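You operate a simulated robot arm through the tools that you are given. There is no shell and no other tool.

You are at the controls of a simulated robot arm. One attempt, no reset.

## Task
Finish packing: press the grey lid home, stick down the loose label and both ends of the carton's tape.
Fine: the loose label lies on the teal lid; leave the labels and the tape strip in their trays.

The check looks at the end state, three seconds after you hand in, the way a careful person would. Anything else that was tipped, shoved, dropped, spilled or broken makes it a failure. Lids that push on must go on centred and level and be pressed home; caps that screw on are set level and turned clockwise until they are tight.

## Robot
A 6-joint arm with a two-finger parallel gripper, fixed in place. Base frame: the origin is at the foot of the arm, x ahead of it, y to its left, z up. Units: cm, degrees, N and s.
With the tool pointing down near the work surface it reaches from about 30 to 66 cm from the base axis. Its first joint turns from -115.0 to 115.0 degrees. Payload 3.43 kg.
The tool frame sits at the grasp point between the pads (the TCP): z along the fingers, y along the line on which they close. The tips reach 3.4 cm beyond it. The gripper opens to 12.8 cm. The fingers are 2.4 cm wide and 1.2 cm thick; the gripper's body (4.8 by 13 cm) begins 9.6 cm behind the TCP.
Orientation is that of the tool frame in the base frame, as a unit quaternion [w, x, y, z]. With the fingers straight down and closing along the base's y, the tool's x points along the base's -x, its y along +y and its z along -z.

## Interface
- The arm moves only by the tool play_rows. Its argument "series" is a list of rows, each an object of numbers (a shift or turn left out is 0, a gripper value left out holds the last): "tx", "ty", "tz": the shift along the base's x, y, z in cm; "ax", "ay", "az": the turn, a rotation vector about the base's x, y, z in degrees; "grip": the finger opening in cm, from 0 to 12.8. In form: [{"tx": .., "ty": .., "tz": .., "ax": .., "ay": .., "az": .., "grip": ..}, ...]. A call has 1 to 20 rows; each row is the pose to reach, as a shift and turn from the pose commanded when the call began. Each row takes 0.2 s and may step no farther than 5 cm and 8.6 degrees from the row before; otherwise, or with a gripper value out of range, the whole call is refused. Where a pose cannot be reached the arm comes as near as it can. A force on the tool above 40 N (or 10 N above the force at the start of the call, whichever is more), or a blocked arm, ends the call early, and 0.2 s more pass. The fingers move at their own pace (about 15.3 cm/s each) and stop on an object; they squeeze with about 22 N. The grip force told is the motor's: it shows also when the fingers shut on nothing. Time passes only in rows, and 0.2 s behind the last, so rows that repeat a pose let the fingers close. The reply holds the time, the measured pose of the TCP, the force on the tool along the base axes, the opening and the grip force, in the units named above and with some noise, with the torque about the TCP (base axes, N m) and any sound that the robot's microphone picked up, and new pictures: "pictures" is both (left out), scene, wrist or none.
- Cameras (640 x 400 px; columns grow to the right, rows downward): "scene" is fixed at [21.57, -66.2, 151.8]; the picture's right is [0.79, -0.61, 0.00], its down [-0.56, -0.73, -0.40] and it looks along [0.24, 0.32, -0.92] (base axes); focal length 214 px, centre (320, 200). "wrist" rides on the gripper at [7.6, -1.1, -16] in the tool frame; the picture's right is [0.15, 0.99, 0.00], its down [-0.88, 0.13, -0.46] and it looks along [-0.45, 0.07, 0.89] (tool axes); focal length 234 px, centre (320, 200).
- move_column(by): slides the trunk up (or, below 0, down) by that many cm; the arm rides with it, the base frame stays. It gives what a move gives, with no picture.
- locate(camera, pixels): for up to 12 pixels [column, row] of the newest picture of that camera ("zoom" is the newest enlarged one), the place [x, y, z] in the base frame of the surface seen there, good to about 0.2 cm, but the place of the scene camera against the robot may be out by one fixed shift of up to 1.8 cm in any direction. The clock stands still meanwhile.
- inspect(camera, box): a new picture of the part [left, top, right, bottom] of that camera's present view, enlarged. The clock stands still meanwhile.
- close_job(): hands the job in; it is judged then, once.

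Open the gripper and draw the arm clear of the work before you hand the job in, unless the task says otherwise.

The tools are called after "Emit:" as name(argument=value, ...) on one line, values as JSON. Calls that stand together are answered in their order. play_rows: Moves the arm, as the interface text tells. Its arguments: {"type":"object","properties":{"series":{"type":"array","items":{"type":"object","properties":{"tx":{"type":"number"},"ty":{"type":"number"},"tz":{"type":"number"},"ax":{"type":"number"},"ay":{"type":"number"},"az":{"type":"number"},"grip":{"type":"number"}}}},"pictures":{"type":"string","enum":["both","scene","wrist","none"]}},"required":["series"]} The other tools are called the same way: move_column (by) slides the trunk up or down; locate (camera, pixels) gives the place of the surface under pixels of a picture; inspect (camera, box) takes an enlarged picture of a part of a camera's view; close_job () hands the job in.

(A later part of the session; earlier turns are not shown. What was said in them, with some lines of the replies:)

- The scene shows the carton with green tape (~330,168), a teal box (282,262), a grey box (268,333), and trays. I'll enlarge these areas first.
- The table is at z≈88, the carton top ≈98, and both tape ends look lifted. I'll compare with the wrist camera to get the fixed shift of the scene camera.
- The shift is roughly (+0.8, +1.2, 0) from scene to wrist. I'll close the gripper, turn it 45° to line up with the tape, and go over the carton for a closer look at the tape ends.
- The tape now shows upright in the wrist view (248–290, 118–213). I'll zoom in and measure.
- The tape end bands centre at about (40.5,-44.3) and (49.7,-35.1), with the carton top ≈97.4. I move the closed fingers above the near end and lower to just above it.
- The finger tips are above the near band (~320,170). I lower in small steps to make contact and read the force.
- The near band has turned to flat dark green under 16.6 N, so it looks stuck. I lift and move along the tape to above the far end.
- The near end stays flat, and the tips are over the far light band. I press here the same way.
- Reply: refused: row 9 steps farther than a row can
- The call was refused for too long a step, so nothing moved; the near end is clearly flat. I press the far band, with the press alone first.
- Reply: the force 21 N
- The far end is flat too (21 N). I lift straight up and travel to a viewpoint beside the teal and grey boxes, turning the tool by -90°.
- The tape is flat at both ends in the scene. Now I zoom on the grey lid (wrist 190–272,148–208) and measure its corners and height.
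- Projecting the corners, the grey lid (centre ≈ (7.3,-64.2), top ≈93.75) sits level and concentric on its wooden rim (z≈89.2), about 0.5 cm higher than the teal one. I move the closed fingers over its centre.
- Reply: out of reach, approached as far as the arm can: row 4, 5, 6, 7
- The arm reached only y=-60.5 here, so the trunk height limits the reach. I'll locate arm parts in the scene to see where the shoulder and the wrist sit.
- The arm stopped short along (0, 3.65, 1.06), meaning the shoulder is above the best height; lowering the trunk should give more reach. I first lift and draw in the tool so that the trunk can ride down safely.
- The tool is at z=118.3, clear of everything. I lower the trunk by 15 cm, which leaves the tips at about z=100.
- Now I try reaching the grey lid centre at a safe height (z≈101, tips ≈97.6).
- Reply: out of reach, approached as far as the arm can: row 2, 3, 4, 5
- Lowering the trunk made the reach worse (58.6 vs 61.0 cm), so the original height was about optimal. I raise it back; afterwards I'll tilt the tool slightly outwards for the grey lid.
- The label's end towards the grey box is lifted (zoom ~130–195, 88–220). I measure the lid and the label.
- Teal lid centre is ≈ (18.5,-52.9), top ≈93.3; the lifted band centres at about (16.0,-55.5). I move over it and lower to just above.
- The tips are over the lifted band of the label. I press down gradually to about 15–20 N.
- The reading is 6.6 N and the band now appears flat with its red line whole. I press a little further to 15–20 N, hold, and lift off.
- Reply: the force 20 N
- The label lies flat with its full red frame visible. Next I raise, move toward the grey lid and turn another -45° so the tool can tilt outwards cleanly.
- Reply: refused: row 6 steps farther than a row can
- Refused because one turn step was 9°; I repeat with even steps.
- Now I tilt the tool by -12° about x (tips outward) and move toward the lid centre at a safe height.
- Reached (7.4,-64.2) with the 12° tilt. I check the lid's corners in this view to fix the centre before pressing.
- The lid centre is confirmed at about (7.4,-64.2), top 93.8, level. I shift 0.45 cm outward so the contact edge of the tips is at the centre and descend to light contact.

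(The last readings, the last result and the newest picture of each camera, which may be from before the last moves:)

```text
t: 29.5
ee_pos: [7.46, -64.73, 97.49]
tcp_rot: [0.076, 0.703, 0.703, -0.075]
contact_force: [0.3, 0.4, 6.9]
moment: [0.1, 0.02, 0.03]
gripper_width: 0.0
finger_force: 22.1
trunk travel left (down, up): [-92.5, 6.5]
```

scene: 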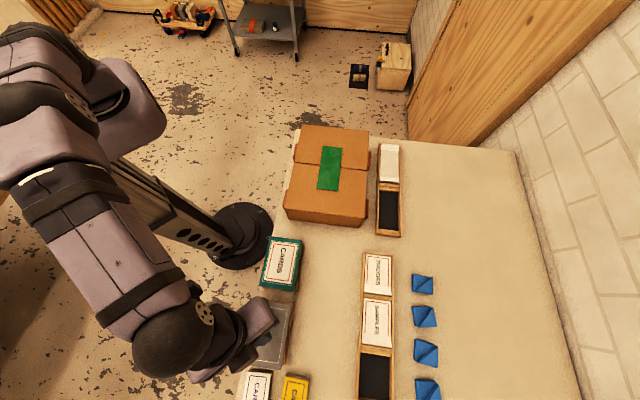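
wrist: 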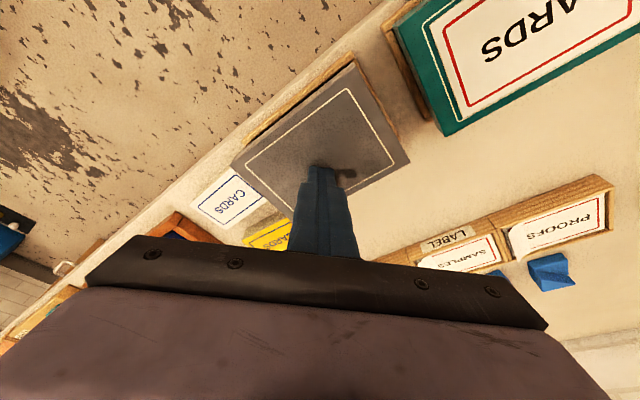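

Contact with 6.9 N at z=97.5. I push further down in 0.1 cm steps while watching the force.

Emit:
play_rows(series=[{"tz": -0.1}, {"tz": -0.2}, {"tz": -0.3}, {"tz": -0.4}, {"tz": -0.4}], pictures="wrist")

```text
t: 30.7
ee_pos: [7.37, -64.7, 96.81]
tcp_rot: [0.074, 0.703, 0.704, -0.074]
contact_force: [-0.3, 0.7, 0.6]
moment: [-0.01, -0.01, 0.0]
gripper_width: 0.0
finger_force: 22.4
trunk travel left (down, up): [-92.5, 6.5]
```

wrist: 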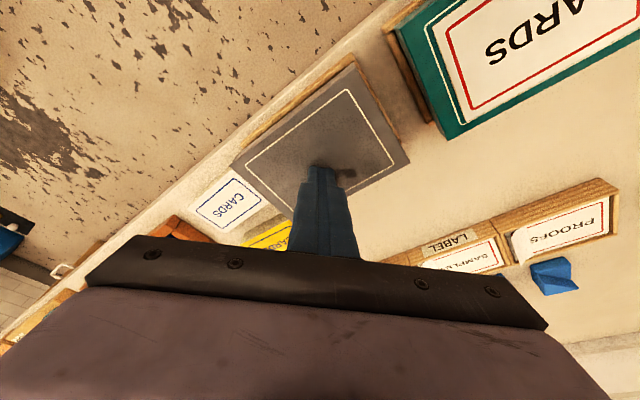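

The lid gave way and the force dropped to zero, so it moved down. I keep pressing until it bottoms out.

Emit:
play_rows(series=[{"tz": -0.1}, {"tz": -0.2}, {"tz": -0.3}, {"tz": -0.4}, {"tz": -0.5}, {"tz": -0.5}], pictures="wrist")

```text
t: 32.1
ee_pos: [7.38, -64.68, 96.83]
tcp_rot: [0.077, 0.703, 0.703, -0.077]
contact_force: [0.1, -0.4, 25.2]
moment: [0.05, -0.01, -0.02]
gripper_width: 0.0
finger_force: 22.1
trunk travel left (down, up): [-92.5, 6.5]
```

wrist: 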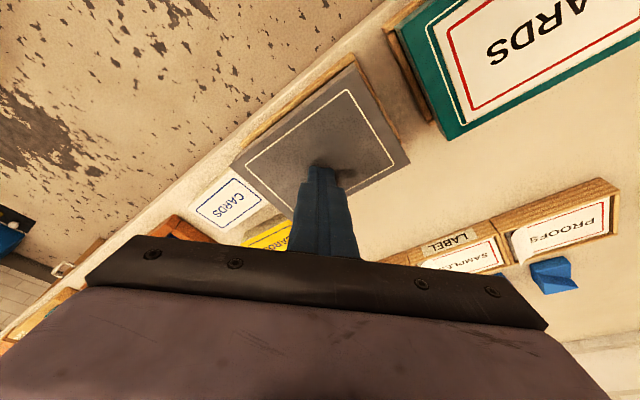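

It is hard at 25 N with the top now at ≈93.25, the same as the teal lid — it is home. I lift off, draw the arm back and verify.

Emit:
play_rows(series=[{"tz": 0.6}, {"tz": 4}, {"tz": 8}, {"tz": 12}, {"tz": 14, "ty": 4}, {"tz": 14, "ty": 8}, {"tz": 14, "ty": 12, "ax": 6}, {"tz": 14, "ty": 14, "ax": 12}, {"tz": 14, "ty": 14, "ax": 12}])

Emit:
inspect(camera="scene", box=[220, 230, 340, 400])

Emit:
inspect(camera="wrist", box=[200, 60, 440, 240])

```text
t: 34.1
ee_pos: [7.38, -50.64, 110.53]
tcp_rot: [0.0, 0.707, 0.707, 0.001]
contact_force: [-0.6, -0.5, 0.9]
moment: [-0.06, -0.02, 0.01]
gripper_width: 0.0
finger_force: 22.3
trunk travel left (down, up): [-92.5, 6.5]
```

scene: 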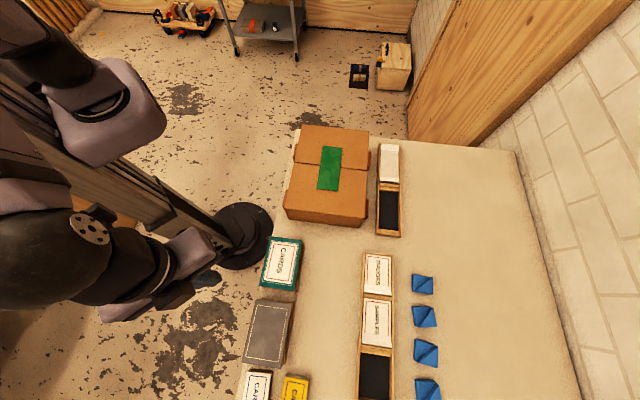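
wrist: 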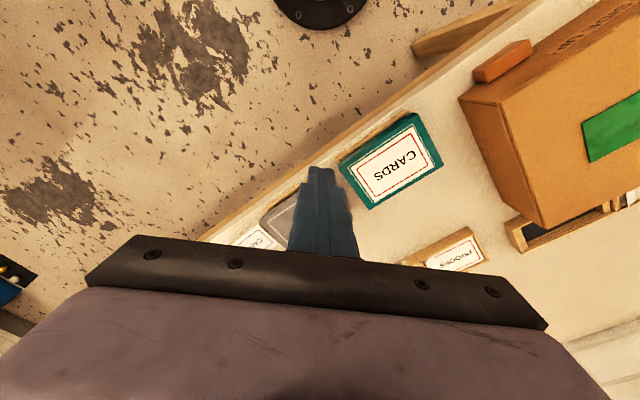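

```text
2.35 times, centred on (280, 315) of scene
```

zoom: 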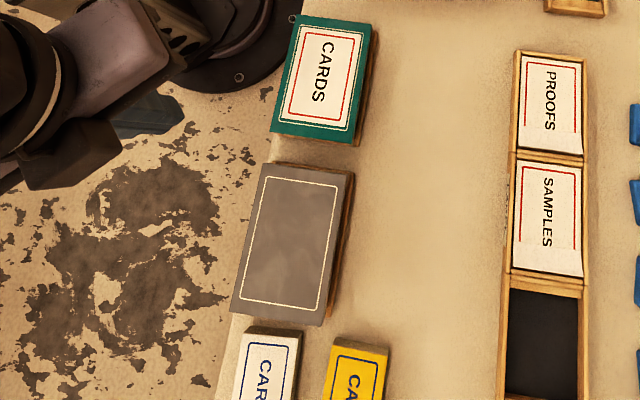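

```text
2.22 times, centred on (320, 150) of wrist
```

zoom: 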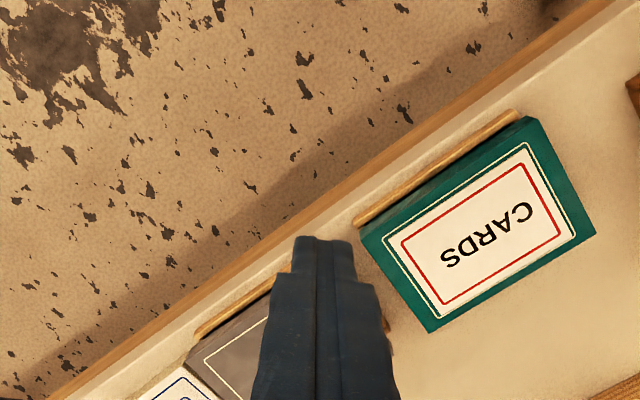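

The grey lid now looks lower on its rim. I check its level by locating points near all corners, along with the teal lid for comparison.

Emit:
locate(camera="scene", pixels=[[261, 304], [288, 309], [247, 358], [276, 363], [268, 333], [275, 241], [297, 246], [266, 282], [292, 288], [330, 150], [329, 186], [330, 168]])

Emit:
inspect(camera="scene", box=[230, 290, 320, 380])

```text
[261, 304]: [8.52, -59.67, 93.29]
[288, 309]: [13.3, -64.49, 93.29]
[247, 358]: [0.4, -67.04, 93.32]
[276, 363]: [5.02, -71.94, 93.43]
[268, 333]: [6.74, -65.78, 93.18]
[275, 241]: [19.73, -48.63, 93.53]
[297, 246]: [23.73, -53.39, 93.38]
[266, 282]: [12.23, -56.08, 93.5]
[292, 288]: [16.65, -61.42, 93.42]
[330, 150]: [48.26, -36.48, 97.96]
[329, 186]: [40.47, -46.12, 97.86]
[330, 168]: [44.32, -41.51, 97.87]
```

```text
4.44 times, centred on (275, 335) of scene
```

zoom: 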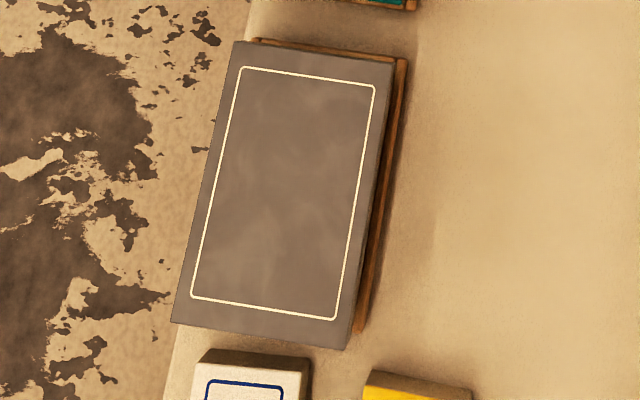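

The grey lid is level at ≈93.3 at all corners, and the tape and label are flat. I open the gripper well above the work and draw the arm clear.

Emit:
play_rows(series=[{"tz": 4, "ty": 2}, {"tz": 8, "ty": 4}, {"tz": 11, "ty": 7}, {"tz": 13, "ty": 10, "grip": 6}, {"tz": 13, "ty": 10, "grip": 10}, {"tz": 13, "ty": 10, "grip": 10}])

Emit:
inspect(camera="scene", box=[220, 110, 450, 400])

Emit:
inspect(camera="scene", box=[270, 110, 420, 250])

```text
t: 35.5
ee_pos: [7.4, -40.57, 123.41]
tcp_rot: [0.0, 0.707, 0.707, 0.0]
contact_force: [0.2, -0.4, 0.5]
moment: [-0.02, -0.01, -0.01]
gripper_width: 10.01
finger_force: 0.0
trunk travel left (down, up): [-92.5, 6.5]
```

scene: 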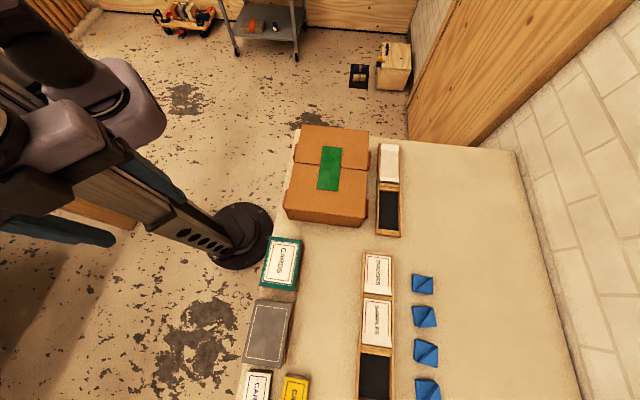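
wrist: 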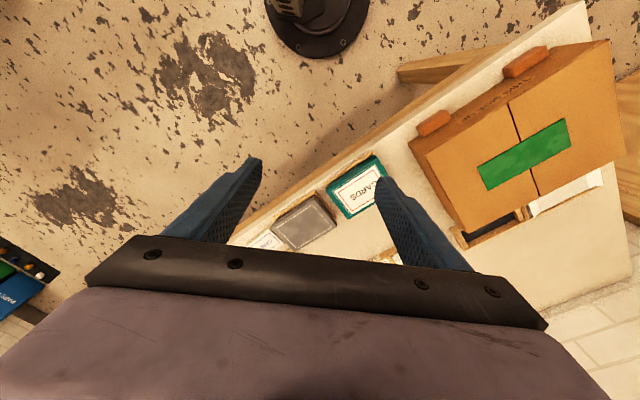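

```text
1.38 times, centred on (335, 255) of scene
```

zoom: 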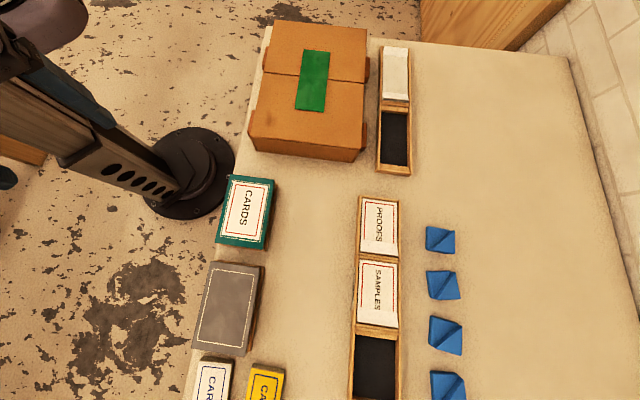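

```text
2.86 times, centred on (345, 180) of scene
```

zoom: 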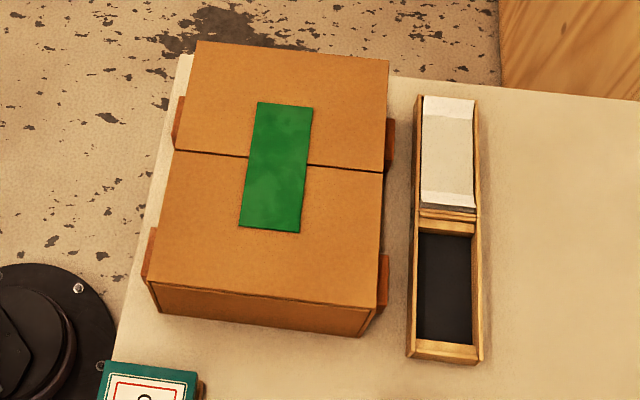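

Everything checks out: both tape ends are flat, the label is flat on the teal lid, the grey lid is seated level, and the trays are untouched. The gripper is open and clear, so I hand in.

Emit:
close_job()

```text
The job is handed in.
```

The packing is finished and handed in:

- **Tape:** both ends are stuck flat on the carton, pressed with about 17 N at the near end and 21 N at the far end.
- **Label:** it lies flat on the teal lid with its whole red frame visible. Only the end nearest the grey box had lifted, and I pressed that down with 20 N.
- **Grey lid:** it is pressed home and level. It dropped about 0.6 cm, bottomed out firmly at 25 N, and every corner now reads about 93.3 cm, close to the teal lid's height.

The grey lid was slightly out of reach with the tool straight down, so I pressed it with the tool tilted 12° outward. I saw no sign that anything else moved. The labels and the tape strip are still in their trays. I left the gripper open and the arm clear of the work before handing in.
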